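You operate a simulated robot arm through the tools that you are given. There is no shell and no other tool.

You run a simulated two-armed robot. Do the job below in one go: nothing can be reset, and whatever is moved stays where it is left.

TASK
Melt the pellets at the card's heat, crank out the streaks and switch the melter off.
Fine: shut the lid before heating; the wax runs at 70 to 90 degrees.

The check looks at the end state, three seconds after you hand in, the way a careful person would. Anything else that was tipped, shoved, dropped, spilled or broken makes it a failure. Lids that push on must go on centred and level and be pressed home; caps that screw on are set level and turned clockwise until they are tight.

THE ROBOT
Two 7-joint arms with fingered hands on one trunk that stands fixed in place. Base frame: the origin is at the foot of the trunk, x ahead of it, y to its left, z up; the work surface is at about z = 856. Lengths are in mm, angles in rad, forces in N, time in s.
The left shoulder is at [79, 128, 1205], the right one opposite. Each reaches about 1156 mm from its shoulder. Payload 5 kg a hand.
The tool frame of a hand sits at the grasp point between the pads (the TCP): z along the fingers, y along the line on which they close. The tips reach 37 mm beyond it. The gripper opens to 124 mm; its body begins 43 mm behind the TCP. The gripper is a hand of 3 fingers: y runs from the thumb to the fingers, the wrist lies at [-21, -116, -203] in the tool frame, and closing takes about 1.5 s.
Orientation is told as [roll, pitch, yaw] about the base's x, y, z axes, in that order, counted from this pose: with the fingers straight down and the wrist toward the robot, the tool's x, y and z point along [0, 1, 0], [1, 0, 0] and [0, 0, -1] of the base frame.

THE INTERFACE
- The arms move only by the tool play_rows. It takes "left_plan", "right_plan" or both (then of equal length, played together; a hand with none holds still); each is a list of rows, each a list of 3 entries, a list of its own where there are three numbers: the shift along the base's x, y, z in units of 100 mm (1.0 is 100 mm), then the turn, a rotation vector about the base's x, y, z in units of 60 degrees (1.0 is 60 degrees), then the gripper command, from -1 (fully open) to 1 (shut), values between in proportion. In form: [[[x, y, z], [ax, ay, az], hand], ...]. A call has 1 to 20 rows; each row is the pose to reach, as a shift and turn from the pose commanded when the call began. A call with a number of a shift or a turn outside -1 to 1 is refused whole. A row lasts 0.2 s, in which the tool goes at most 50 mm and 0.15 rad; a call with a longer step from one row to the next is refused whole, and so is a gripper value outside its range. Where a pose cannot be reached the arm comes as near as it can. A force on the tool above 90 N (or 10 N above the force at the start of the call, whichever is more), or a blocked arm, ends the call early, and 0.2 s more pass. The fingers move at their own pace (about 45 mm/s each) and stop on an object; they squeeze with about 29 N. The grip force told is the motor's: it shows also when the fingers shut on nothing. Time passes only in rows, and 0.2 s behind the last, so rows that repeat a pose let the fingers close. It gives the time, the measured TCP pose, the force on the tool (base axes), the opening and the grip force at its end, in the units of the frame above (readings bear some noise), with the torque about the TCP (base axes, N m) and any sound that the robot's microphone picked up.
- Cameras (640 x 400 px; columns grow to the right, rows downward): "scene" is now at [226.9, -47.2, 1404]; the picture's right is [-0.50, -0.87, 0.00], its down [-0.22, 0.13, -0.97] and it looks along [0.84, -0.48, -0.26] (base axes); focal length 214 px, centre (320, 200). "left" rides on the left gripper at [-72, -104, -154] in its tool frame; the picture's right is [-0.83, -0.26, 0.49], its down [0.51, -0.72, 0.47] and it looks along [0.23, 0.64, 0.73] (tool axes); focal length 243 px, centre (320, 200). "right" rides on the right gripper at [72, -104, -154] in its tool frame; the picture's right is [-0.83, 0.26, -0.49], its down [-0.51, -0.72, 0.47] and it looks along [-0.23, 0.64, 0.73] (tool axes); focal length 243 px, centre (320, 200). There is no depth. A picture from a camera that has moved, and an enlarged one, comes with that camera's place and axes in the base frame and with its lens.
- capture(camera): a new picture of that camera. It takes no simulated time.
- slide_trunk(by): moves the trunk up (or, below 0, down) by that many mm; the arms and the scene camera ride with it, the base frame stays. It gives what a move gives, with no picture.
- grasp_type(shape, hand): the hand has 3 fingers and takes this shape, open, in about a second: jaw (thumb against the fingers, like two jaws); tri (thumb and two fingers); tip (a fingertip pinch); poke (one finger out to press); point (the index stretched); flat (the hand flat); cup (the hand cupped); fist (a fist). The gripper value then closes the fingers along that shape, each until it touches; the sizes above hold for jaw. It gives what a move gives, with no picture.
- aim_head(pan, tilt): turns the head with the scene camera to pan (to the left, within 1.396 rad either way) and tilt (down, from -0.506 to 1.204), counted from straight ahead of the robot (the tilt from the chest, where the trunk bows). It gives what a move gives.
- zoom(camera, box): a new picture of the part [left, top, right, bottom] of that camera's present view, enlarged. It takes no simulated time.
- finish_job(): hands the job in; it is judged then, once.

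Places have to be worked out from the pictures, the camera data and where the tool is seen. Open the grippers and draw the arms clear of the work before you hand the job in, unless the task says otherwise.

The tools are called after ">>>" as a command line: name --argument value ..., lists and objects as JSON in quotes. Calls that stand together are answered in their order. play_rows: Moves the arms, as the interface text tells. Its arguments: {"type":"object","properties":{"left_plan":{"type":"array"},"right_plan":{"type":"array"}},"required":[]} The other tools are called the same way: slide_trunk (by) moves the trunk up or down; grasp_type (shape, hand) gives the hand a shape; aim_head (pan, tilt) turns the head that bears the scene camera; capture (camera) takes a picture; zoom (camera, box) takes an enlarged picture of a part of a camera's view; finish_job () hands the job in.

At the start:

```text
clock: 0.0
left_ee_pos: [686.8, -94.1, 1514.8]
left_orientation: [0.001, -0.001, 0.002]
left_ft_force: [0.1, -0.4, -0.2]
left_ft_torque: [-0.01, 0.02, 0.01]
left_finger_gap: 123.5
left_grasp_force: 0.1
left_shape: jaw
right_ee_pos: [522.8, -600.7, 1566.0]
right_orientation: [0.0, -0.001, -0.001]
right_ft_force: [0.1, 0.6, 0.2]
right_ft_torque: [0.01, 0.01, 0.01]
right_finger_gap: 123.5
right_grasp_force: 0.0
right_shape: jaw
trunk travel left (down, up): [-400.0, 163.0]
head pan, tilt (commanded): [-0.524, 0.26]
```

scene: 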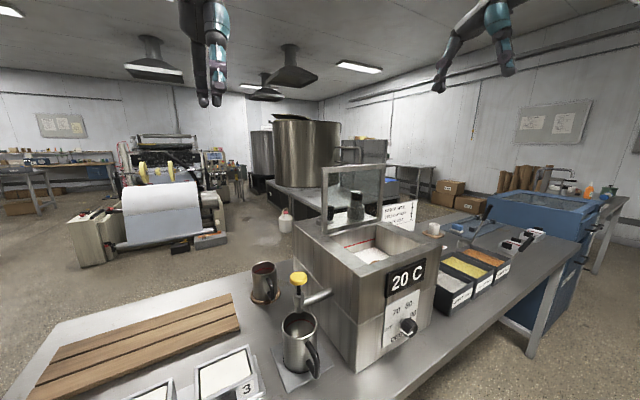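
right: 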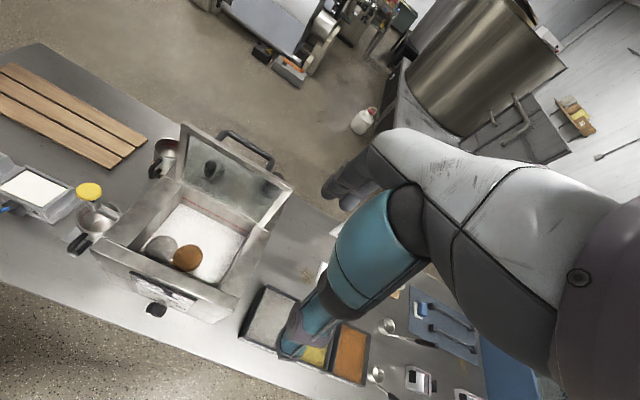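
left: 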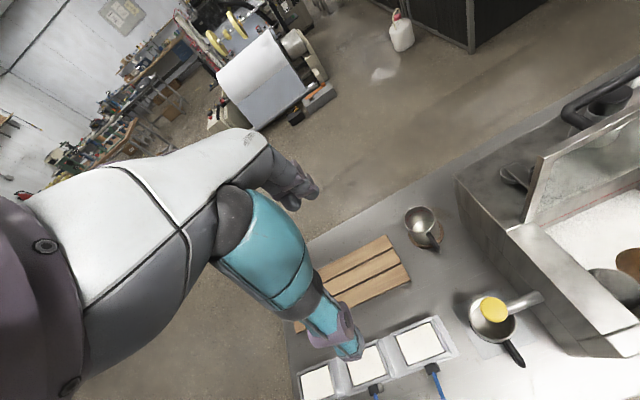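

I see a melter box (20 C display, dial, glass lid open), a spout with a yellow tap over a mug, and a card somewhere. I'll zoom in on the melter front and surroundings to read the details.

>>> zoom --camera "scene" --box '[260, 150, 460, 380]'

>>> zoom --camera "scene" --box '[370, 240, 450, 360]'

>>> zoom --camera "scene" --box '[330, 160, 480, 260]'

>>> zoom --camera "scene" --box '[420, 200, 640, 320]'

>>> zoom --camera "right" --box '[60, 100, 320, 330]'

```text
1.74 times, centred on (360, 265) of scene
camera zoom: at [226.9, -47.2, 1404.0], right [-0.5, -0.87, 0.0], down [-0.22, 0.13, -0.97], along [0.84, -0.48, -0.26], focal length 373 px, centre (250, 87)
```

zoom: 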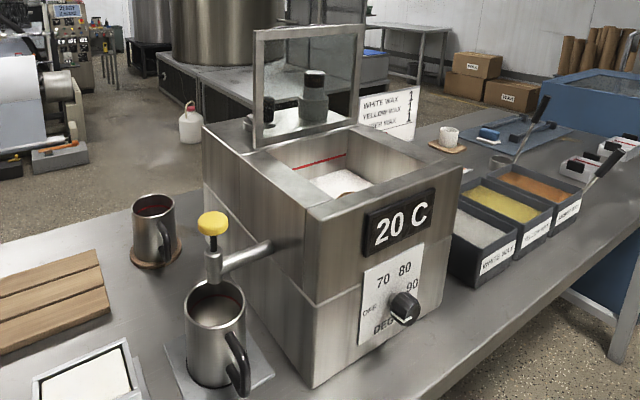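

```text
3.33 times, centred on (410, 300) of scene
camera zoom: at [226.9, -47.2, 1404.0], right [-0.5, -0.87, 0.0], down [-0.22, 0.13, -0.97], along [0.84, -0.48, -0.26], focal length 715 px, centre (20, -133)
```

zoom: 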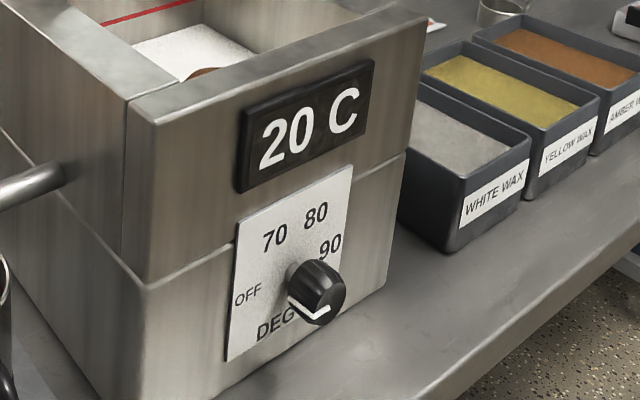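

```text
4.00 times, centred on (405, 210) of scene
camera zoom: at [226.9, -47.2, 1404.0], right [-0.5, -0.87, 0.0], down [-0.22, 0.13, -0.97], along [0.84, -0.48, -0.26], focal length 858 px, centre (-20, 160)
```

zoom: 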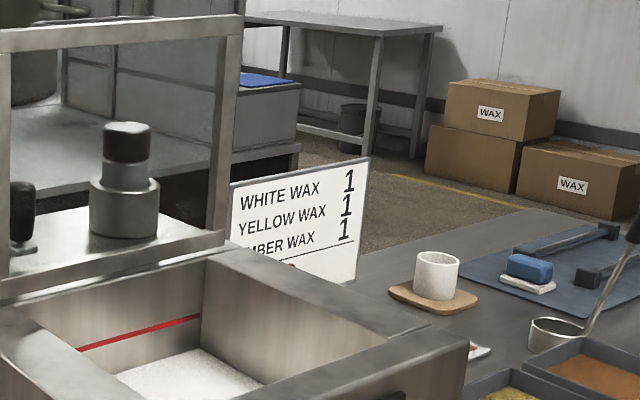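

```text
2.91 times, centred on (530, 260) of scene
camera zoom: at [226.9, -47.2, 1404.0], right [-0.5, -0.87, 0.0], down [-0.22, 0.13, -0.97], along [0.84, -0.48, -0.26], focal length 624 px, centre (-291, 26)
```

zoom: 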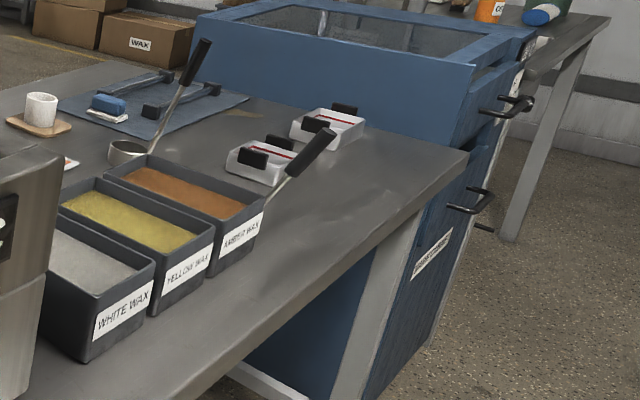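

```text
1.74 times, centred on (190, 215) of right
camera zoom: at [418.5, -529.2, 1719.6], right [0.26, -0.83, 0.49], down [-0.72, -0.51, -0.47], along [0.64, -0.23, -0.73], focal length 422 px, centre (546, 174)
```

zoom: 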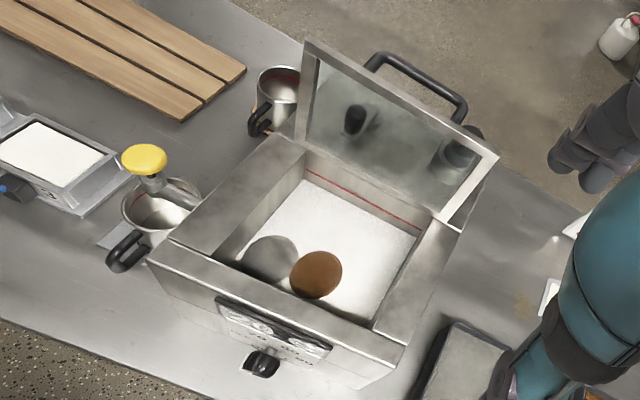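

The pot holds pellets already, the lid stands open, and the card's lower part is hidden behind the melter. I'll turn the head down toward the melter for a better look, and then move an arm camera to read the card.

>>> aim_head --pan -0.75 --tilt 0.6

>>> capture --camera "scene"

>>> zoom --camera "scene" --box '[200, 60, 440, 300]'

>>> zoom --camera "right" --box '[130, 110, 310, 290]'

```text
clock: 0.8
left_ee_pos: [687.6, -93.9, 1513.6]
left_orientation: [0.0, 0.001, 0.001]
left_ft_force: [0.1, 0.2, -0.1]
left_ft_torque: [-0.04, -0.02, 0.0]
left_finger_gap: 123.4
left_grasp_force: 0.1
left_shape: jaw
right_ee_pos: [522.9, -602.3, 1567.2]
right_orientation: [0.0, 0.0, 0.0]
right_ft_force: [0.4, 0.4, 0.9]
right_ft_torque: [0.0, -0.01, 0.0]
right_finger_gap: 123.6
right_grasp_force: 0.1
right_shape: jaw
trunk travel left (down, up): [-400.0, 163.0]
head pan, tilt (commanded): [-0.75, 0.6]
```

```text
taken
camera scene: at [210.6, -60.8, 1372.8], right [-0.68, -0.73, 0.0], down [-0.41, 0.38, -0.83], along [0.6, -0.56, -0.56], focal length 214 px, centre (320, 200)
```

scene: 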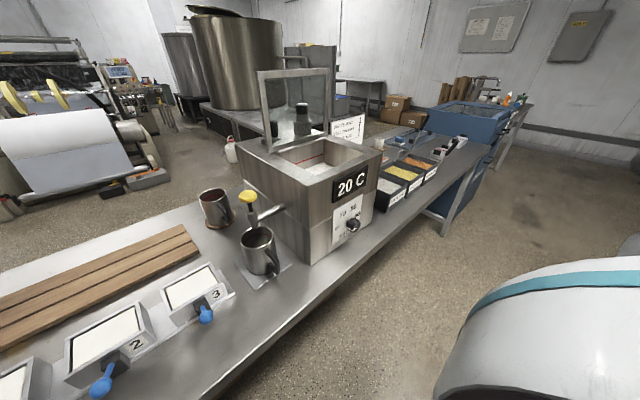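

```text
1.67 times, centred on (320, 180) of scene
camera zoom: at [210.6, -60.8, 1372.8], right [-0.68, -0.73, 0.0], down [-0.41, 0.38, -0.83], along [0.6, -0.56, -0.56], focal length 358 px, centre (320, 233)
```

zoom: 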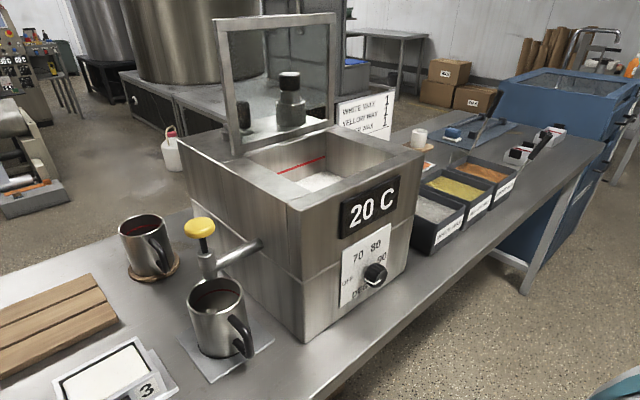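

```text
2.22 times, centred on (220, 200) of right
camera zoom: at [418.4, -529.2, 1719.7], right [0.26, -0.83, 0.49], down [-0.72, -0.51, -0.47], along [0.64, -0.23, -0.73], focal length 539 px, centre (542, 200)
```

zoom: 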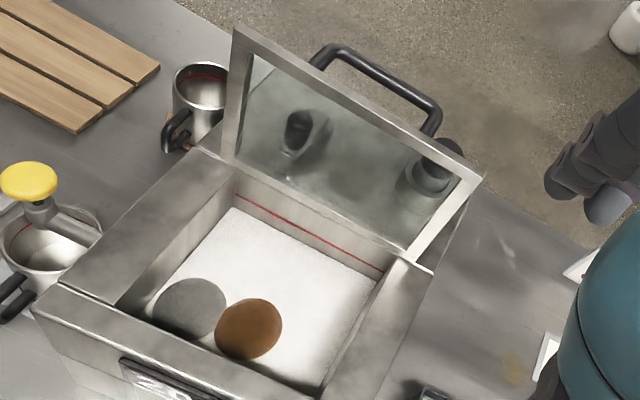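

The melter front is at about x=535, y from -330 to -615, top about z=1128; the lid stands upright near x=780, and behind it is something like a crank hub. I'll move the right hand forward, so that its camera sees the back deck and the card.

>>> play_rows --right_plan '[[[0.5, 0, 0], [0, 0, 0], -1], [[1.0, 0, 0], [0, 0, 0], -1]]'

>>> play_rows --right_plan '[[[0.5, 0, 0], [0, 0, 0], -1], [[1.0, 0, 0], [0, 0, 0], -1], [[1.0, 0, 0], [0, 0, 0], -1]]'

>>> capture --camera "right"

>>> zoom --camera "right" --box '[80, 170, 380, 400]'

```text
clock: 1.4
left_ee_pos: [691.2, -93.4, 1511.8]
left_orientation: [0.0, 0.003, -0.001]
left_ft_force: [0.9, -0.3, -0.1]
left_ft_torque: [-0.02, 0.06, -0.05]
left_finger_gap: 123.5
left_grasp_force: 0.0
left_shape: jaw
right_ee_pos: [624.3, -600.0, 1562.8]
right_orientation: [-0.001, 0.003, 0.003]
right_ft_force: [0.8, 0.0, 0.4]
right_ft_torque: [-0.03, 0.06, 0.0]
right_finger_gap: 123.5
right_grasp_force: 0.1
right_shape: jaw
trunk travel left (down, up): [-400.0, 163.0]
head pan, tilt (commanded): [-0.75, 0.6]
```

```text
clock: 2.2
left_ee_pos: [682.1, -95.1, 1516.9]
left_orientation: [0.002, -0.004, -0.001]
left_ft_force: [-0.3, 1.1, 1.0]
left_ft_torque: [0.02, -0.09, 0.03]
left_finger_gap: 124.0
left_grasp_force: 0.0
left_shape: jaw
right_ee_pos: [718.0, -602.0, 1567.0]
right_orientation: [0.002, -0.004, -0.001]
right_ft_force: [-1.1, -0.4, 0.9]
right_ft_torque: [0.04, -0.05, 0.01]
right_finger_gap: 124.0
right_grasp_force: 0.1
right_shape: jaw
trunk travel left (down, up): [-400.0, 163.0]
head pan, tilt (commanded): [-0.75, 0.6]
```

```text
taken
camera right: at [611.6, -529.5, 1721.1], right [0.26, -0.83, 0.49], down [-0.72, -0.51, -0.48], along [0.64, -0.23, -0.73], focal length 243 px, centre (320, 200)
```

right: 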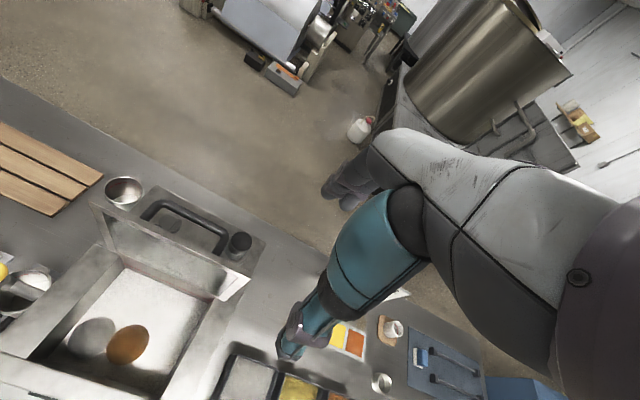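

```text
1.74 times, centred on (230, 285) of right
camera zoom: at [611.6, -529.5, 1721.1], right [0.26, -0.83, 0.49], down [-0.72, -0.51, -0.48], along [0.64, -0.23, -0.73], focal length 422 px, centre (476, 52)
```

zoom: 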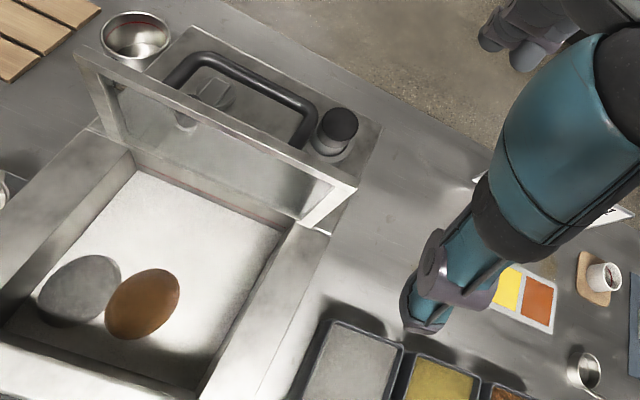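

The view shows the crank hub and a black handle behind the lid; the lower half of the card is still hidden. I'll raise the trunk so the head camera can look over the melter at the card.

>>> slide_trunk --by 160

>>> capture --camera "scene"

>>> zoom --camera "scene" --box '[230, 60, 430, 185]'

>>> zoom --camera "scene" --box '[320, 90, 400, 140]'

```text
clock: 4.1
left_ee_pos: [690.7, -94.0, 1668.6]
left_orientation: [0.0, 0.006, 0.002]
left_ft_force: [-0.1, -0.7, -0.2]
left_ft_torque: [-0.01, 0.04, -0.03]
left_finger_gap: 123.7
left_grasp_force: 0.2
left_shape: jaw
right_ee_pos: [727.7, -601.9, 1722.3]
right_orientation: [0.001, 0.005, 0.0]
right_ft_force: [0.0, 0.4, 0.3]
right_ft_torque: [-0.02, 0.04, -0.02]
right_finger_gap: 123.5
right_grasp_force: 0.1
right_shape: jaw
trunk travel left (down, up): [-560.0, 3.0]
head pan, tilt (commanded): [-0.75, 0.6]
```

```text
taken
camera scene: at [99.2, -60.8, 1561.5], right [-0.68, -0.73, 0.0], down [-0.41, 0.39, -0.82], along [0.6, -0.56, -0.57], focal length 214 px, centre (320, 200)
```

scene: 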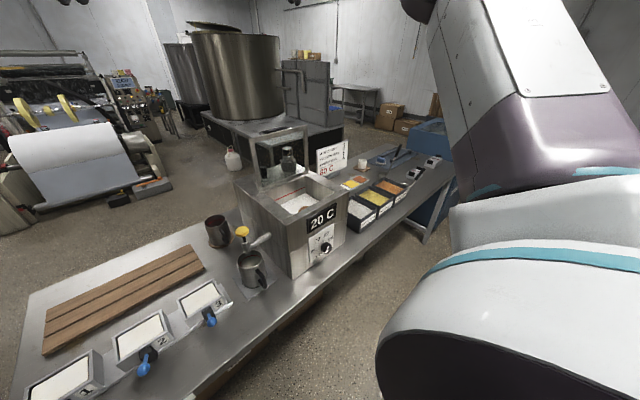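

```text
3.20 times, centred on (330, 122) of scene
camera zoom: at [99.2, -60.8, 1561.5], right [-0.68, -0.73, 0.0], down [-0.41, 0.39, -0.82], along [0.6, -0.56, -0.57], focal length 686 px, centre (288, 448)
```

zoom: 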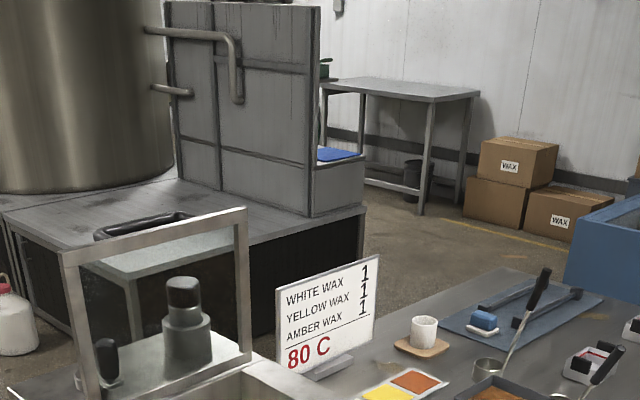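

```text
8.00 times, centred on (360, 115) of scene
camera zoom: at [99.2, -60.8, 1561.5], right [-0.68, -0.73, 0.0], down [-0.41, 0.39, -0.82], along [0.6, -0.56, -0.57], focal length 1716 px, centre (0, 880)
```

zoom: 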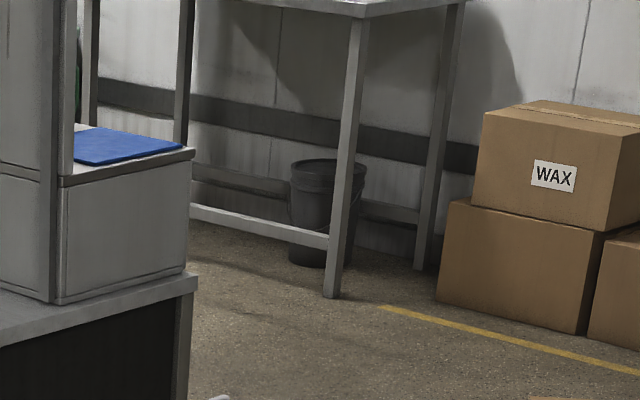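

The card reads 80 C (1 white, 1 yellow, 1 amber). Now I'll zoom on the pot, dial and deck from this height.

>>> zoom --camera "scene" --box '[235, 130, 355, 205]'

>>> zoom --camera "scene" --box '[295, 195, 355, 270]'

>>> zoom --camera "scene" --box '[190, 200, 300, 300]'

>>> capture --camera "right"

>>> zoom --camera "right" --box '[40, 150, 280, 370]'

```text
5.33 times, centred on (295, 168) of scene
camera zoom: at [99.2, -60.8, 1561.5], right [-0.68, -0.73, 0.0], down [-0.41, 0.39, -0.82], along [0.6, -0.56, -0.57], focal length 1144 px, centre (453, 373)
```

zoom: 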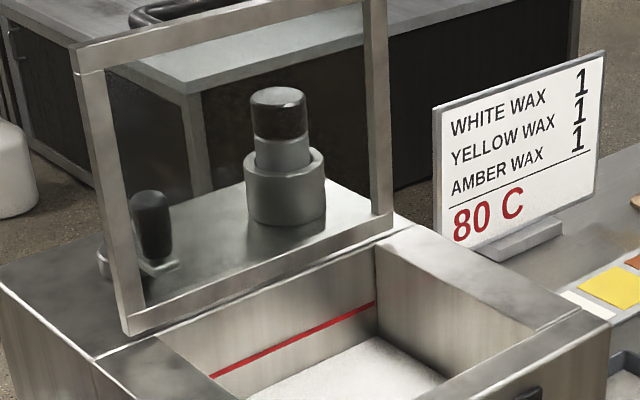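

```text
5.33 times, centred on (325, 232) of scene
camera zoom: at [99.2, -60.8, 1561.5], right [-0.68, -0.73, 0.0], down [-0.41, 0.39, -0.82], along [0.6, -0.56, -0.57], focal length 1144 px, centre (293, 27)
```

zoom: 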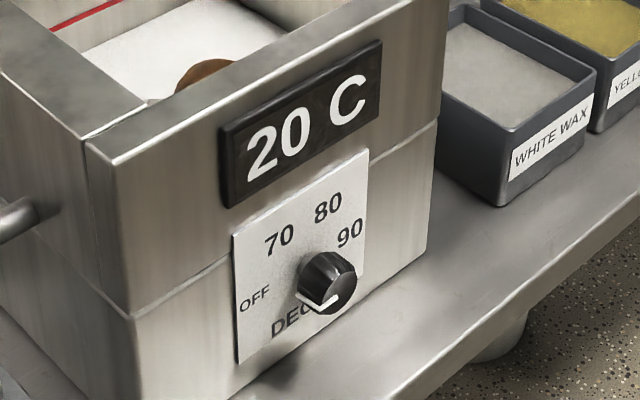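

```text
4.00 times, centred on (245, 250) of scene
camera zoom: at [99.2, -60.8, 1561.5], right [-0.68, -0.73, 0.0], down [-0.41, 0.39, -0.82], along [0.6, -0.56, -0.57], focal length 858 px, centre (620, 0)
```

zoom: 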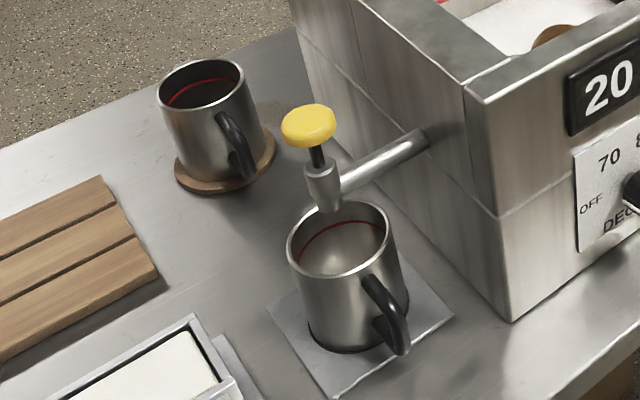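

```text
taken
camera right: at [623.7, -529.2, 1875.8], right [0.26, -0.83, 0.49], down [-0.72, -0.51, -0.47], along [0.64, -0.23, -0.73], focal length 243 px, centre (320, 200)
```

right: 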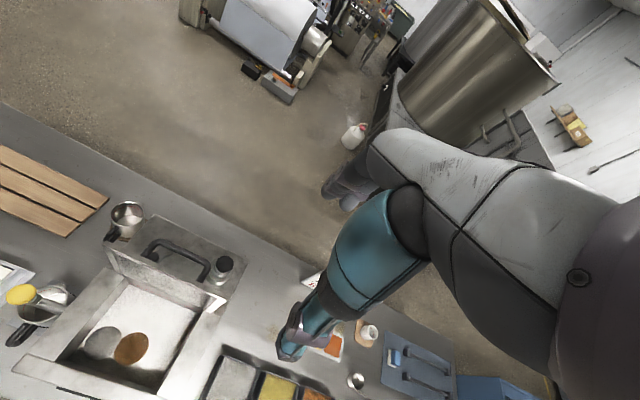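

```text
1.82 times, centred on (160, 260) of right
camera zoom: at [623.7, -529.2, 1875.8], right [0.26, -0.83, 0.49], down [-0.72, -0.51, -0.47], along [0.64, -0.23, -0.73], focal length 441 px, centre (611, 91)
```

zoom: 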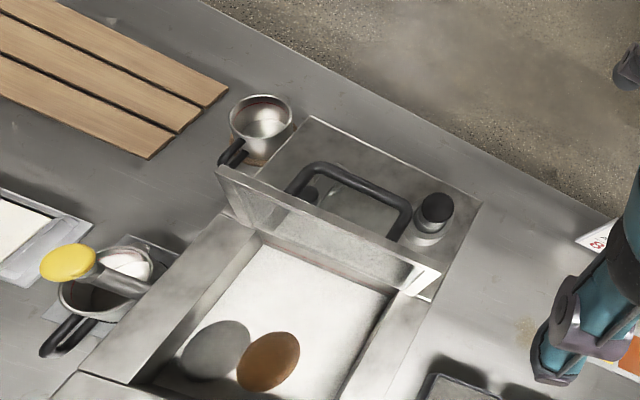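

The card's heat is 80 C. By triangulation the open lid is vertical at x≈737 (y -349..-590, top z≈1330), its handle bar at about (797, -467, 1312), hub near (820,-545) and a black knob near (805,-413). I'll lower the trunk back and move the right hand above the rear deck for a closer look.

>>> slide_trunk --by -160

>>> play_rows --right_plan '[[[0.4, 0.2, 0], [0, 0, 0], -1], [[0.8, 0.4, 0], [0, 0, 0], -1], [[0.9, 0.6, -0.3], [0, 0, 0], -1], [[1.0, 0.7, -0.7], [0, 0, 0], -1], [[1.0, 0.7, -0.7], [0, 0, 0], -1]]'

>>> capture --camera "right"

>>> zoom --camera "right" --box '[30, 200, 330, 400]'

```text
clock: 5.9
left_ee_pos: [687.4, -93.7, 1515.2]
left_orientation: [0.002, -0.004, 0.0]
left_ft_force: [0.4, 0.4, 0.1]
left_ft_torque: [0.01, 0.0, 0.01]
left_finger_gap: 123.6
left_grasp_force: 0.0
left_shape: jaw
right_ee_pos: [722.4, -601.4, 1568.0]
right_orientation: [0.0, -0.001, 0.0]
right_ft_force: [-0.7, 0.3, -0.2]
right_ft_torque: [-0.03, 0.01, 0.02]
right_finger_gap: 123.8
right_grasp_force: 0.0
right_shape: jaw
trunk travel left (down, up): [-400.0, 163.0]
head pan, tilt (commanded): [-0.75, 0.6]
```

```text
clock: 7.1
left_ee_pos: [687.8, -91.5, 1513.7]
left_orientation: [-0.002, 0.002, -0.001]
left_ft_force: [0.8, 0.9, -0.6]
left_ft_torque: [-0.06, 0.03, -0.02]
left_finger_gap: 123.7
left_grasp_force: 0.0
left_shape: jaw
right_ee_pos: [825.4, -531.0, 1495.3]
right_orientation: [-0.001, 0.0, 0.002]
right_ft_force: [0.0, 0.3, 0.1]
right_ft_torque: [-0.02, -0.01, -0.05]
right_finger_gap: 123.7
right_grasp_force: 0.1
right_shape: jaw
trunk travel left (down, up): [-400.0, 163.0]
head pan, tilt (commanded): [-0.75, 0.6]
```

```text
taken
camera right: at [720.9, -457.9, 1649.7], right [0.26, -0.83, 0.49], down [-0.72, -0.51, -0.47], along [0.64, -0.23, -0.73], focal length 243 px, centre (320, 200)
```

right: 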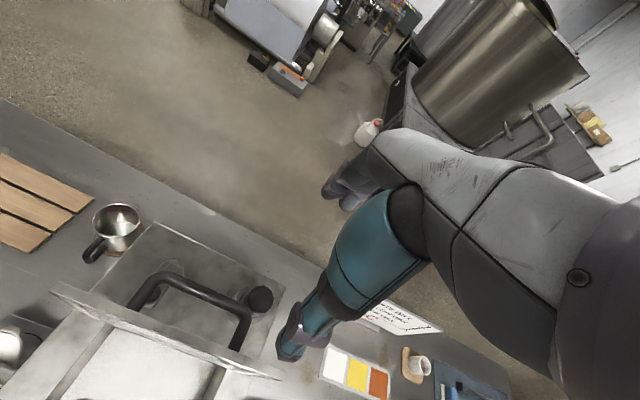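

```text
2.00 times, centred on (180, 300) of right
camera zoom: at [720.9, -457.9, 1649.7], right [0.26, -0.83, 0.49], down [-0.72, -0.51, -0.47], along [0.64, -0.23, -0.73], focal length 485 px, centre (600, 0)
```

zoom: 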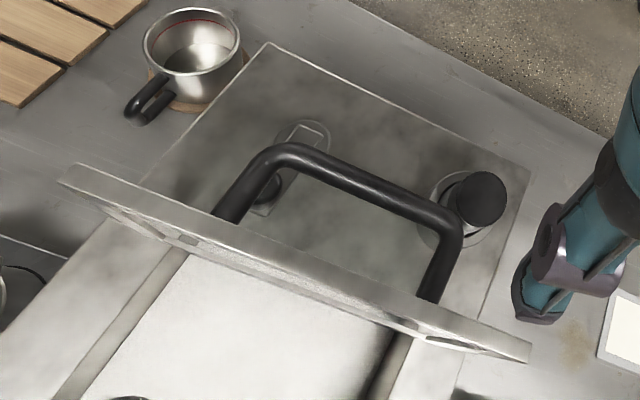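

Now I see it clearly: a crank arm with a black knob at about (795,-410) turning about a hub near (842,-400), and the U-shaped lid handle with bar at x≈792, y -414..-525, z≈1312. I'll look at my right hand with the head camera to judge finger thickness before gripping the handle bar.

>>> aim_head --pan -0.65 --tilt 0.1

>>> capture --camera "scene"

>>> zoom --camera "scene" --box '[240, 100, 400, 260]'

```text
clock: 8.0
left_ee_pos: [686.0, -95.3, 1514.2]
left_orientation: [0.001, 0.002, 0.0]
left_ft_force: [-0.2, -0.1, -0.6]
left_ft_torque: [0.0, 0.01, 0.02]
left_finger_gap: 123.8
left_grasp_force: 0.1
left_shape: jaw
right_ee_pos: [823.5, -533.7, 1497.1]
right_orientation: [0.0, -0.001, -0.001]
right_ft_force: [0.2, -0.2, 0.0]
right_ft_torque: [0.0, 0.03, -0.02]
right_finger_gap: 123.9
right_grasp_force: 0.0
right_shape: jaw
trunk travel left (down, up): [-400.0, 163.0]
head pan, tilt (commanded): [-0.649, 0.099]
```

```text
taken
camera scene: at [219.0, -56.7, 1418.9], right [-0.6, -0.8, 0.0], down [-0.08, 0.06, -0.99], along [0.79, -0.6, -0.1], focal length 214 px, centre (320, 200)
```

scene: 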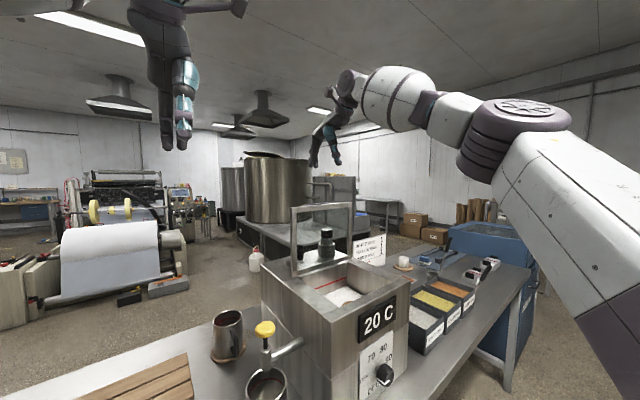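

```text
2.50 times, centred on (320, 180) of scene
camera zoom: at [219.0, -56.7, 1418.9], right [-0.6, -0.8, 0.0], down [-0.08, 0.06, -0.99], along [0.79, -0.6, -0.1], focal length 536 px, centre (320, 250)
```

zoom: 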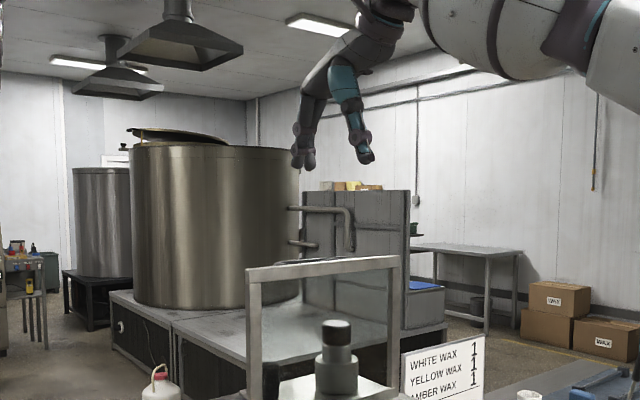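

The thumb is about 21 mm thick and the gap between lid and bar about 37 mm, so a straight-down grip with a roughly 50 mm opening should fit. I'll go to a pre-grasp just above the bar and check with the hand camera.

>>> play_rows --right_plan '[[[-0.1, 0.3, 0], [0, 0, 0], 0.19], [[-0.2, 0.6, 0], [0, 0, 0], 0.19], [[-0.21, 0.61, -0.3], [0, 0, 0], 0.19], [[-0.21, 0.61, -0.6], [0, 0, 0], 0.19], [[-0.21, 0.61, -0.9], [0, 0, 0], 0.19], [[-0.21, 0.61, -0.9], [0, 0, 0], 0.19], [[-0.21, 0.61, -0.9], [0, 0, 0], 0.19]]'

>>> capture --camera "right"

>>> zoom --camera "right" --box '[130, 180, 430, 400]'

>>> aim_head --pan -0.65 --tilt 0.35

>>> zoom --camera "scene" --box '[240, 50, 440, 200]'

```text
clock: 9.6
left_ee_pos: [687.4, -94.4, 1513.7]
left_orientation: [-0.001, 0.002, 0.001]
left_ft_force: [0.3, -0.1, -0.4]
left_ft_torque: [-0.03, 0.0, 0.0]
left_finger_gap: 123.8
left_grasp_force: 0.0
left_shape: jaw
right_ee_pos: [802.0, -471.5, 1407.0]
right_orientation: [0.0, 0.0, -0.001]
right_ft_force: [0.4, -0.1, 0.4]
right_ft_torque: [-0.01, 0.0, -0.01]
right_finger_gap: 50.7
right_grasp_force: 0.0
right_shape: jaw
trunk travel left (down, up): [-400.0, 163.0]
head pan, tilt (commanded): [-0.649, 0.099]
```

```text
taken
camera right: at [696.6, -398.7, 1559.6], right [0.26, -0.83, 0.49], down [-0.72, -0.51, -0.47], along [0.64, -0.23, -0.73], focal length 243 px, centre (320, 200)
```

right: 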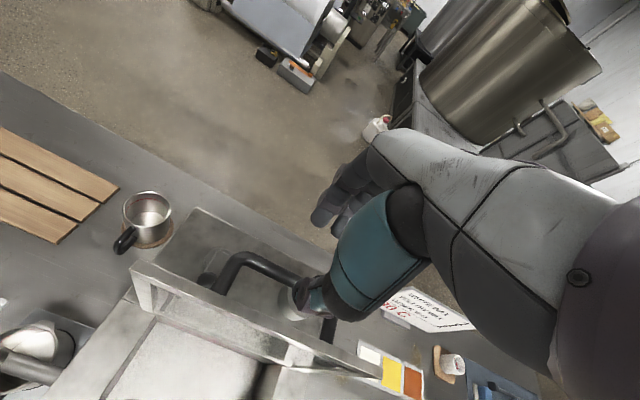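

```text
1.82 times, centred on (280, 290) of right
camera zoom: at [696.6, -398.7, 1559.6], right [0.26, -0.83, 0.49], down [-0.72, -0.51, -0.47], along [0.64, -0.23, -0.73], focal length 441 px, centre (393, 36)
```

zoom: 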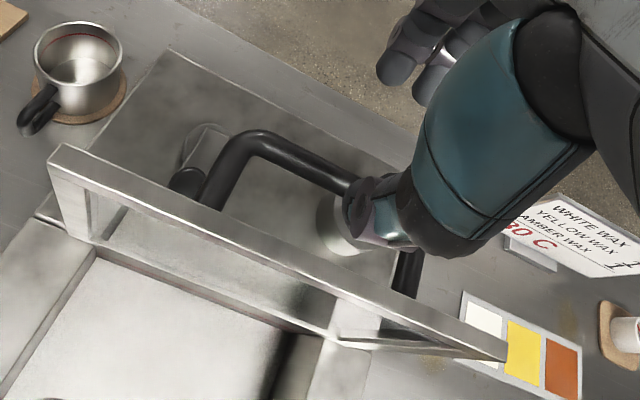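

```text
clock: 10.4
left_ee_pos: [687.5, -95.0, 1513.5]
left_orientation: [0.0, 0.002, 0.001]
left_ft_force: [0.5, 0.8, 0.4]
left_ft_torque: [0.01, 0.02, 0.02]
left_finger_gap: 124.0
left_grasp_force: 0.0
left_shape: jaw
right_ee_pos: [801.8, -471.9, 1406.0]
right_orientation: [0.0, -0.001, 0.0]
right_ft_force: [1.1, -0.8, 0.9]
right_ft_torque: [-0.02, -0.02, 0.01]
right_finger_gap: 50.4
right_grasp_force: 0.0
right_shape: jaw
trunk travel left (down, up): [-400.0, 163.0]
head pan, tilt (commanded): [-0.649, 0.351]
```

```text
2.67 times, centred on (340, 125) of scene
camera zoom: at [220.0, -56.8, 1395.6], right [-0.6, -0.8, 0.0], down [-0.27, 0.21, -0.94], along [0.75, -0.57, -0.34], focal length 572 px, centre (267, 400)
```

zoom: 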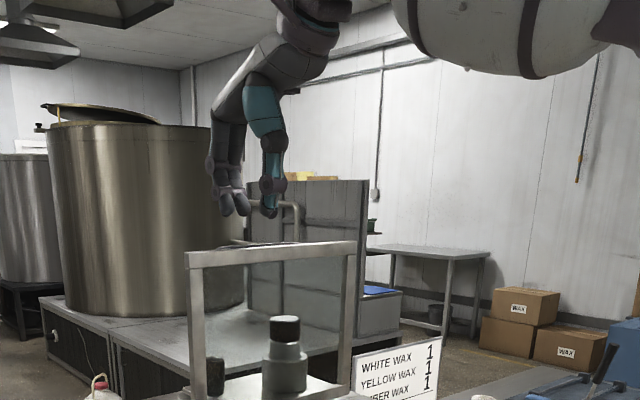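

Thumb tip projects at (767,-471,1370), in line with the middle of the gap between lid (748) and bar (786). I'll lower straight down so the bar comes between the pads.

>>> play_rows --right_plan '[[[0, 0, -0.2], [0, 0, 0], 0.19], [[0, 0, -0.4], [0, 0, 0], 0.19], [[0, 0, -0.6], [0, 0, 0], 0.19], [[0, 0, -0.75], [0, 0, 0], 0.19], [[0, 0, -0.85], [0, 0, 0], 0.19], [[0, 0, -0.85], [0, 0, 0], 0.19]]'

>>> zoom --camera "right" --box '[130, 180, 430, 400]'

>>> zoom --camera "scene" --box '[240, 50, 440, 200]'

```text
clock: 11.8
left_ee_pos: [687.9, -93.0, 1514.1]
left_orientation: [0.001, 0.0, 0.0]
left_ft_force: [-1.5, 0.4, -0.2]
left_ft_torque: [0.0, -0.01, 0.02]
left_finger_gap: 123.7
left_grasp_force: 0.2
left_shape: jaw
right_ee_pos: [801.3, -469.8, 1321.6]
right_orientation: [0.0, 0.002, -0.001]
right_ft_force: [2.0, 0.9, 0.1]
right_ft_torque: [-0.01, 0.02, -0.03]
right_finger_gap: 49.3
right_grasp_force: 0.1
right_shape: jaw
trunk travel left (down, up): [-400.0, 163.0]
head pan, tilt (commanded): [-0.649, 0.351]
```

```text
1.82 times, centred on (280, 290) of right
camera zoom: at [696.9, -397.9, 1473.8], right [0.26, -0.83, 0.49], down [-0.72, -0.51, -0.47], along [0.64, -0.23, -0.73], focal length 441 px, centre (393, 36)
```

zoom: 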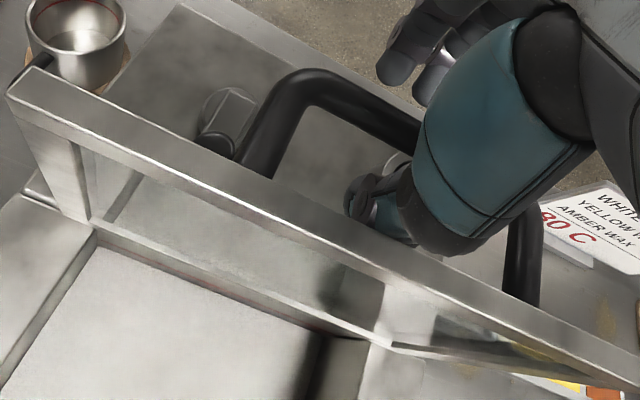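

```text
2.67 times, centred on (340, 125) of scene
camera zoom: at [220.5, -56.7, 1395.5], right [-0.6, -0.8, 0.0], down [-0.27, 0.21, -0.94], along [0.75, -0.57, -0.34], focal length 572 px, centre (267, 400)
```

zoom: 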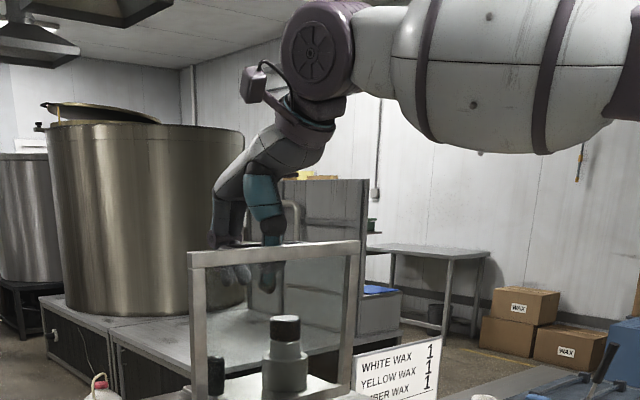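

The thumb is in the gap with no contact force, and the bar passes right at the grasp point. I'll close the fingers on the bar.

>>> play_rows --right_plan '[[[0, 0, 0], [0, 0, 0], 0.6], [[0, 0, 0], [0, 0, 0], 1], [[0, 0, 0], [0, 0, 0], 1], [[0, 0, 0], [0, 0, 0], 1], [[0, 0, 0], [0, 0, 0], 1], [[0, 0, 0], [0, 0, 0], 1]]'

>>> zoom --camera "right" --box '[130, 180, 430, 400]'

```text
clock: 13.2
left_ee_pos: [687.7, -92.9, 1513.7]
left_orientation: [-0.001, 0.0, 0.002]
left_ft_force: [0.2, 0.6, 0.3]
left_ft_torque: [-0.01, 0.02, 0.06]
left_finger_gap: 123.5
left_grasp_force: 0.0
left_shape: jaw
right_ee_pos: [799.9, -471.2, 1320.3]
right_orientation: [0.001, 0.0, -0.001]
right_ft_force: [-2.7, 1.5, -5.0]
right_ft_torque: [-0.02, -0.14, -0.03]
right_finger_gap: 4.3
right_grasp_force: 29.3
right_shape: jaw
trunk travel left (down, up): [-400.0, 163.0]
head pan, tilt (commanded): [-0.649, 0.351]
```

```text
1.82 times, centred on (280, 290) of right
camera zoom: at [696.7, -398.2, 1473.9], right [0.26, -0.83, 0.49], down [-0.72, -0.51, -0.47], along [0.64, -0.23, -0.73], focal length 441 px, centre (393, 36)
```

zoom: 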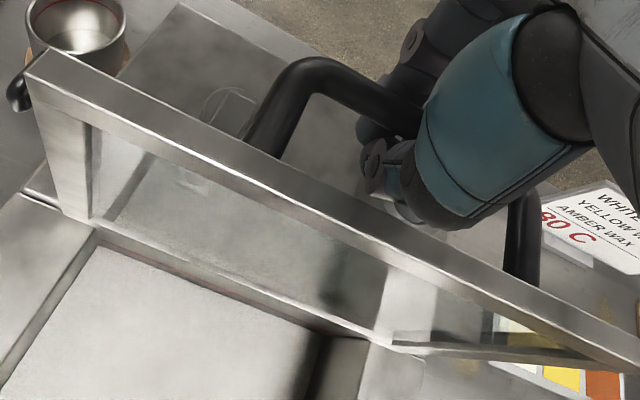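

The fingers are shut round the bar (29 N). Now I swing the lid forward along an arc about the hinge near (742, 1132), in three stages, watching the force.

>>> play_rows --right_plan '[[[-0.08, 0, 0.025], [0, 0, 0], 1], [[-0.16, 0, 0.044], [0, 0, 0], 1], [[-0.32, 0, 0.073], [0, 0, 0], 1], [[-0.486, 0, 0.089], [0, 0, 0], 1], [[-0.486, 0, 0.089], [0, 0, 0], 1]]'

>>> zoom --camera "right" --box '[130, 180, 430, 400]'

>>> zoom --camera "scene" --box '[220, 50, 420, 200]'

```text
clock: 14.4
left_ee_pos: [687.4, -92.2, 1514.4]
left_orientation: [0.0, 0.0, 0.001]
left_ft_force: [-0.4, 0.6, 0.7]
left_ft_torque: [-0.01, 0.03, -0.02]
left_finger_gap: 123.8
left_grasp_force: 0.0
left_shape: jaw
right_ee_pos: [752.7, -471.4, 1329.9]
right_orientation: [0.0, -0.001, 0.0]
right_ft_force: [-0.1, -0.4, -0.7]
right_ft_torque: [0.0, 0.02, 0.02]
right_finger_gap: 4.0
right_grasp_force: 28.8
right_shape: jaw
trunk travel left (down, up): [-400.0, 163.0]
head pan, tilt (commanded): [-0.649, 0.351]
```

```text
1.82 times, centred on (280, 290) of right
camera zoom: at [649.1, -398.4, 1483.2], right [0.26, -0.83, 0.49], down [-0.72, -0.51, -0.47], along [0.64, -0.23, -0.73], focal length 441 px, centre (393, 36)
```

zoom: 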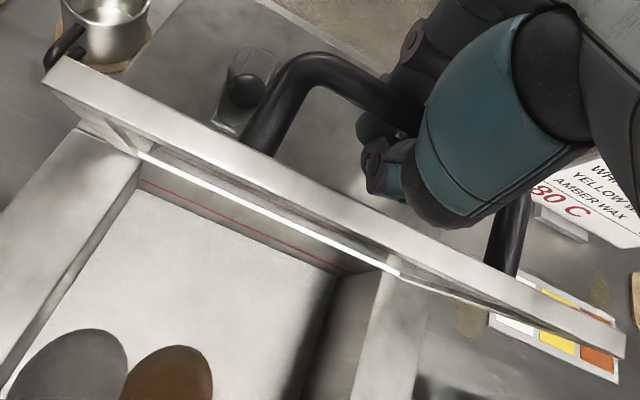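

```text
2.67 times, centred on (320, 125) of scene
camera zoom: at [220.9, -56.6, 1395.4], right [-0.6, -0.8, 0.0], down [-0.27, 0.21, -0.94], along [0.75, -0.57, -0.34], focal length 572 px, centre (320, 400)
```

zoom: 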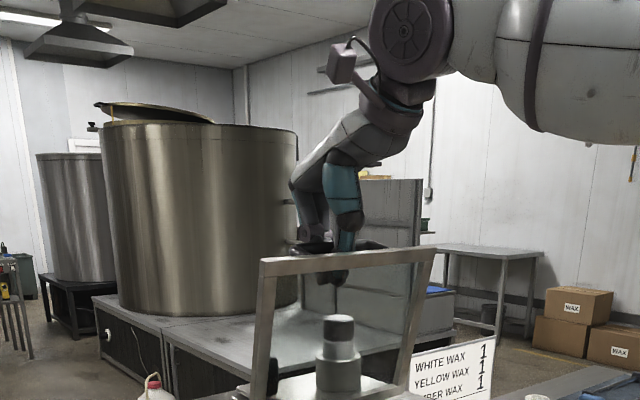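

The lid follows freely (about 15° forward, no strain). Continuing the arc to about 45°.

>>> play_rows --right_plan '[[[-0.165, 0, 0], [0, 0, 0], 1], [[-0.329, 0, -0.013], [0, 0, 0], 1], [[-0.492, 0, -0.04], [0, 0, 0], 1], [[-0.651, 0, -0.082], [0, 0, 0], 1], [[-0.807, 0, -0.137], [0, 0, 0], 1], [[-0.957, 0, -0.206], [0, 0, 0], 1], [[-0.957, 0, -0.206], [0, 0, 0], 1]]'

>>> zoom --camera "right" --box '[130, 180, 430, 400]'

>>> zoom --camera "scene" --box '[220, 50, 420, 200]'

```text
clock: 16.0
left_ee_pos: [687.3, -92.3, 1513.5]
left_orientation: [0.001, 0.001, 0.0]
left_ft_force: [0.6, 0.2, 0.3]
left_ft_torque: [0.0, -0.02, -0.02]
left_finger_gap: 123.8
left_grasp_force: 0.0
left_shape: jaw
right_ee_pos: [658.2, -471.9, 1309.4]
right_orientation: [0.001, 0.0, 0.0]
right_ft_force: [0.0, 0.8, -0.7]
right_ft_torque: [-0.01, 0.04, -0.01]
right_finger_gap: 4.1
right_grasp_force: 29.4
right_shape: jaw
trunk travel left (down, up): [-400.0, 163.0]
head pan, tilt (commanded): [-0.649, 0.351]
```

```text
1.82 times, centred on (280, 290) of right
camera zoom: at [553.4, -399.4, 1463.0], right [0.26, -0.83, 0.49], down [-0.72, -0.51, -0.47], along [0.64, -0.23, -0.73], focal length 441 px, centre (393, 36)
```

zoom: 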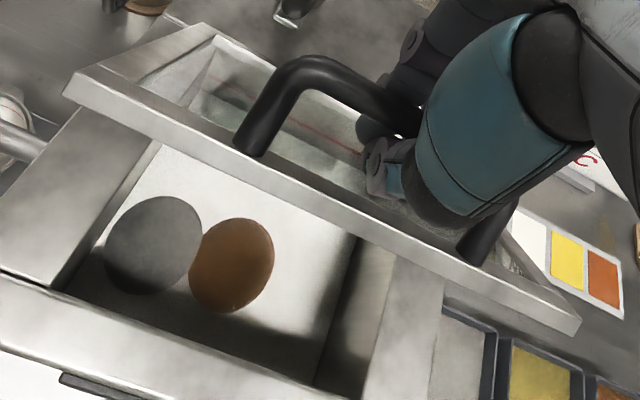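

```text
2.67 times, centred on (320, 125) of scene
camera zoom: at [220.6, -56.5, 1395.4], right [-0.6, -0.8, 0.0], down [-0.27, 0.21, -0.94], along [0.75, -0.57, -0.34], focal length 572 px, centre (320, 400)
```

zoom: 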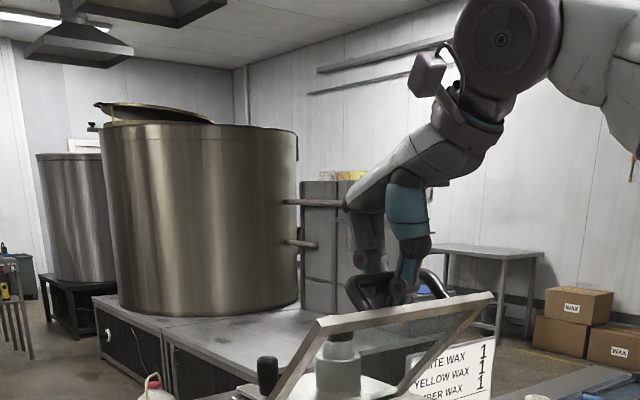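

The lid is at about 45° and the bar turns freely in the grip. Continuing to about 85°.

>>> play_rows --right_plan '[[[-0.143, 0, -0.082], [0, 0, 0], 1], [[-0.278, 0, -0.176], [0, 0, 0], 1], [[-0.406, 0, -0.281], [0, 0, 0], 1], [[-0.523, 0, -0.396], [0, 0, 0], 1], [[-0.63, 0, -0.522], [0, 0, 0], 1], [[-0.726, 0, -0.657], [0, 0, 0], 1], [[-0.809, 0, -0.799], [0, 0, 0], 1], [[-0.809, 0, -0.799], [0, 0, 0], 1]]'

>>> zoom --camera "right" --box '[130, 180, 430, 400]'

>>> zoom --camera "scene" --box '[240, 110, 480, 290]'

```text
clock: 17.8
left_ee_pos: [687.4, -93.4, 1513.4]
left_orientation: [-0.001, -0.002, 0.001]
left_ft_force: [0.5, -0.1, 0.7]
left_ft_torque: [-0.01, 0.02, -0.02]
left_finger_gap: 123.8
left_grasp_force: 0.1
left_shape: jaw
right_ee_pos: [576.3, -471.1, 1232.0]
right_orientation: [0.002, 0.0, 0.0]
right_ft_force: [-0.1, -2.4, -1.6]
right_ft_torque: [-0.05, -0.05, -0.02]
right_finger_gap: 4.1
right_grasp_force: 28.9
right_shape: jaw
trunk travel left (down, up): [-400.0, 163.0]
head pan, tilt (commanded): [-0.649, 0.351]
```

```text
1.82 times, centred on (280, 290) of right
camera zoom: at [472.0, -398.0, 1383.9], right [0.26, -0.83, 0.49], down [-0.72, -0.51, -0.47], along [0.64, -0.23, -0.73], focal length 441 px, centre (393, 36)
```

zoom: 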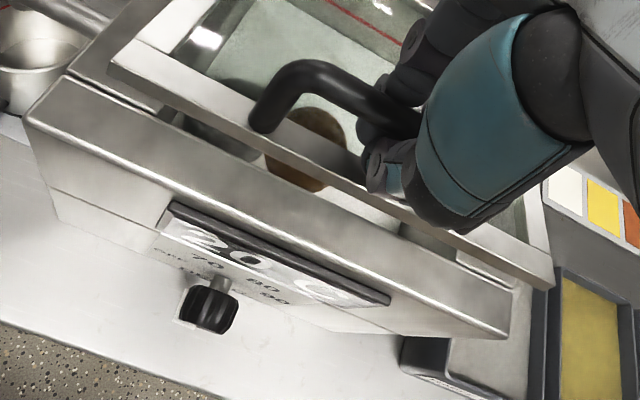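

```text
2.22 times, centred on (360, 200) of scene
camera zoom: at [220.3, -56.7, 1395.5], right [-0.6, -0.8, 0.0], down [-0.27, 0.21, -0.94], along [0.75, -0.57, -0.34], focal length 477 px, centre (231, 200)
```

zoom: 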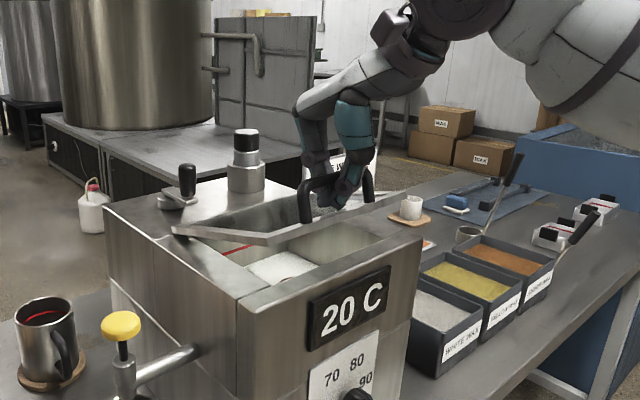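

About 10–15° remain. I'll go on to 90° in small steps and read the force.

>>> play_rows --right_plan '[[[-0.04, 0, -0.075], [0, 0, 0], 1], [[-0.07, 0, -0.149], [0, 0, 0], 1], [[-0.095, 0, -0.21], [0, 0, 0], 1], [[-0.107, 0, -0.241], [0, 0, 0], 1], [[-0.107, 0, -0.241], [0, 0, 0], 1]]'

>>> zoom --camera "scene" --box '[240, 110, 480, 290]'

```text
clock: 19.0
left_ee_pos: [687.6, -94.7, 1513.9]
left_orientation: [0.0, 0.002, 0.0]
left_ft_force: [0.0, -0.2, -0.1]
left_ft_torque: [0.01, -0.01, 0.03]
left_finger_gap: 123.9
left_grasp_force: 0.0
left_shape: jaw
right_ee_pos: [566.4, -470.2, 1206.5]
right_orientation: [0.0, 0.0, 0.0]
right_ft_force: [-1.6, -1.1, -1.4]
right_ft_torque: [0.02, -0.03, -0.02]
right_finger_gap: 4.0
right_grasp_force: 28.7
right_shape: jaw
trunk travel left (down, up): [-400.0, 163.0]
head pan, tilt (commanded): [-0.649, 0.351]
```

```text
2.22 times, centred on (360, 200) of scene
camera zoom: at [219.9, -56.9, 1395.5], right [-0.6, -0.8, 0.0], down [-0.27, 0.21, -0.94], along [0.75, -0.57, -0.34], focal length 477 px, centre (231, 200)
```

zoom: 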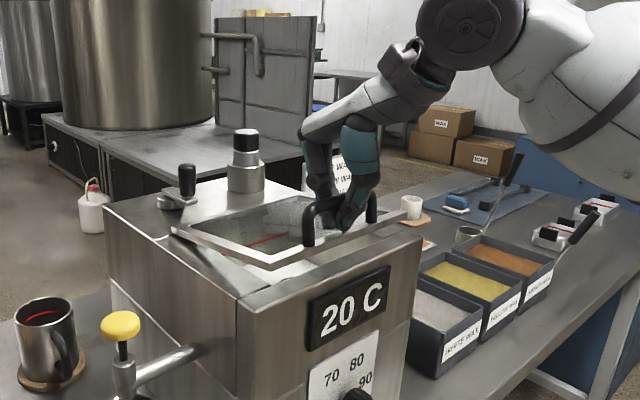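

Still a few degrees open and no contact force. I'll lower further in small steps.

>>> play_rows --right_plan '[[[-0.015, 0, -0.05], [0, 0, 0], 1], [[-0.03, 0, -0.1], [0, 0, 0], 1], [[-0.035, 0, -0.14], [0, 0, 0], 1], [[-0.035, 0, -0.14], [0, 0, 0], 1]]'

>>> zoom --camera "scene" --box '[240, 110, 480, 290]'

>>> zoom --camera "right" --box '[130, 180, 430, 400]'

```text
clock: 20.0
left_ee_pos: [686.9, -93.8, 1513.4]
left_orientation: [0.0, 0.0, 0.0]
left_ft_force: [-0.2, -0.1, 0.3]
left_ft_torque: [0.0, 0.0, 0.0]
left_finger_gap: 123.6
left_grasp_force: 0.0
left_shape: jaw
right_ee_pos: [562.0, -470.3, 1191.7]
right_orientation: [0.0, -0.002, 0.0]
right_ft_force: [-3.8, 1.0, -0.2]
right_ft_torque: [0.02, -0.04, -0.04]
right_finger_gap: 4.0
right_grasp_force: 29.1
right_shape: jaw
trunk travel left (down, up): [-400.0, 163.0]
head pan, tilt (commanded): [-0.649, 0.351]
```

```text
2.22 times, centred on (360, 200) of scene
camera zoom: at [219.5, -56.7, 1395.6], right [-0.6, -0.8, 0.0], down [-0.27, 0.21, -0.94], along [0.75, -0.57, -0.34], focal length 477 px, centre (231, 200)
```

zoom: 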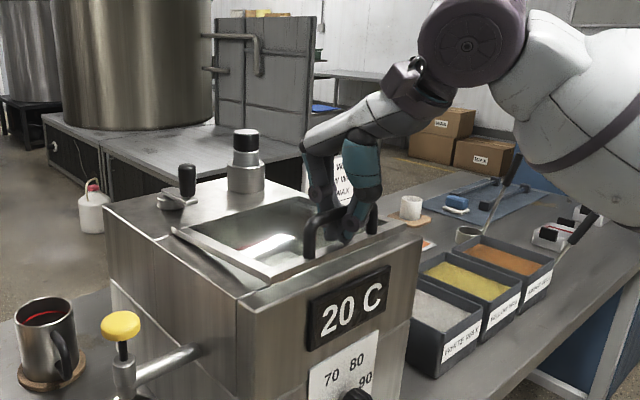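

```text
1.82 times, centred on (280, 290) of right
camera zoom: at [457.3, -398.3, 1345.4], right [0.26, -0.83, 0.49], down [-0.72, -0.51, -0.47], along [0.64, -0.23, -0.73], focal length 441 px, centre (393, 36)
```

zoom: 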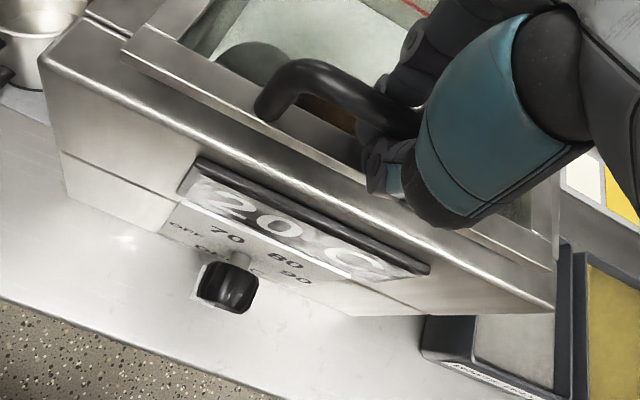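

It looks nearly shut. I'll press down a bit more until a force shows.

>>> play_rows --right_plan '[[[0, 0, -0.03], [0, 0, 0], 1], [[0, 0, -0.06], [0, 0, 0], 1], [[0, 0, -0.06], [0, 0, 0], 1]]'

>>> zoom --camera "scene" --box '[290, 150, 400, 230]'

```text
clock: 20.8
left_ee_pos: [684.9, -94.7, 1515.3]
left_orientation: [0.0, -0.002, 0.0]
left_ft_force: [0.4, -0.9, 0.5]
left_ft_torque: [0.04, -0.01, 0.02]
left_finger_gap: 123.7
left_grasp_force: 0.1
left_shape: jaw
right_ee_pos: [560.9, -470.0, 1185.4]
right_orientation: [0.001, -0.002, 0.0]
right_ft_force: [-8.9, -1.4, 1.1]
right_ft_torque: [-0.03, -0.02, -0.01]
right_finger_gap: 4.7
right_grasp_force: 28.9
right_shape: jaw
trunk travel left (down, up): [-400.0, 163.0]
head pan, tilt (commanded): [-0.649, 0.351]
```

```text
5.00 times, centred on (345, 190) of scene
camera zoom: at [218.5, -57.1, 1395.8], right [-0.6, -0.8, 0.0], down [-0.27, 0.21, -0.94], along [0.75, -0.57, -0.34], focal length 1072 px, centre (195, 250)
```

zoom: 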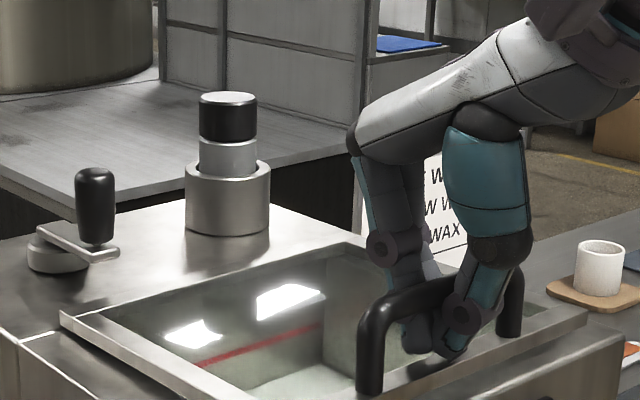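

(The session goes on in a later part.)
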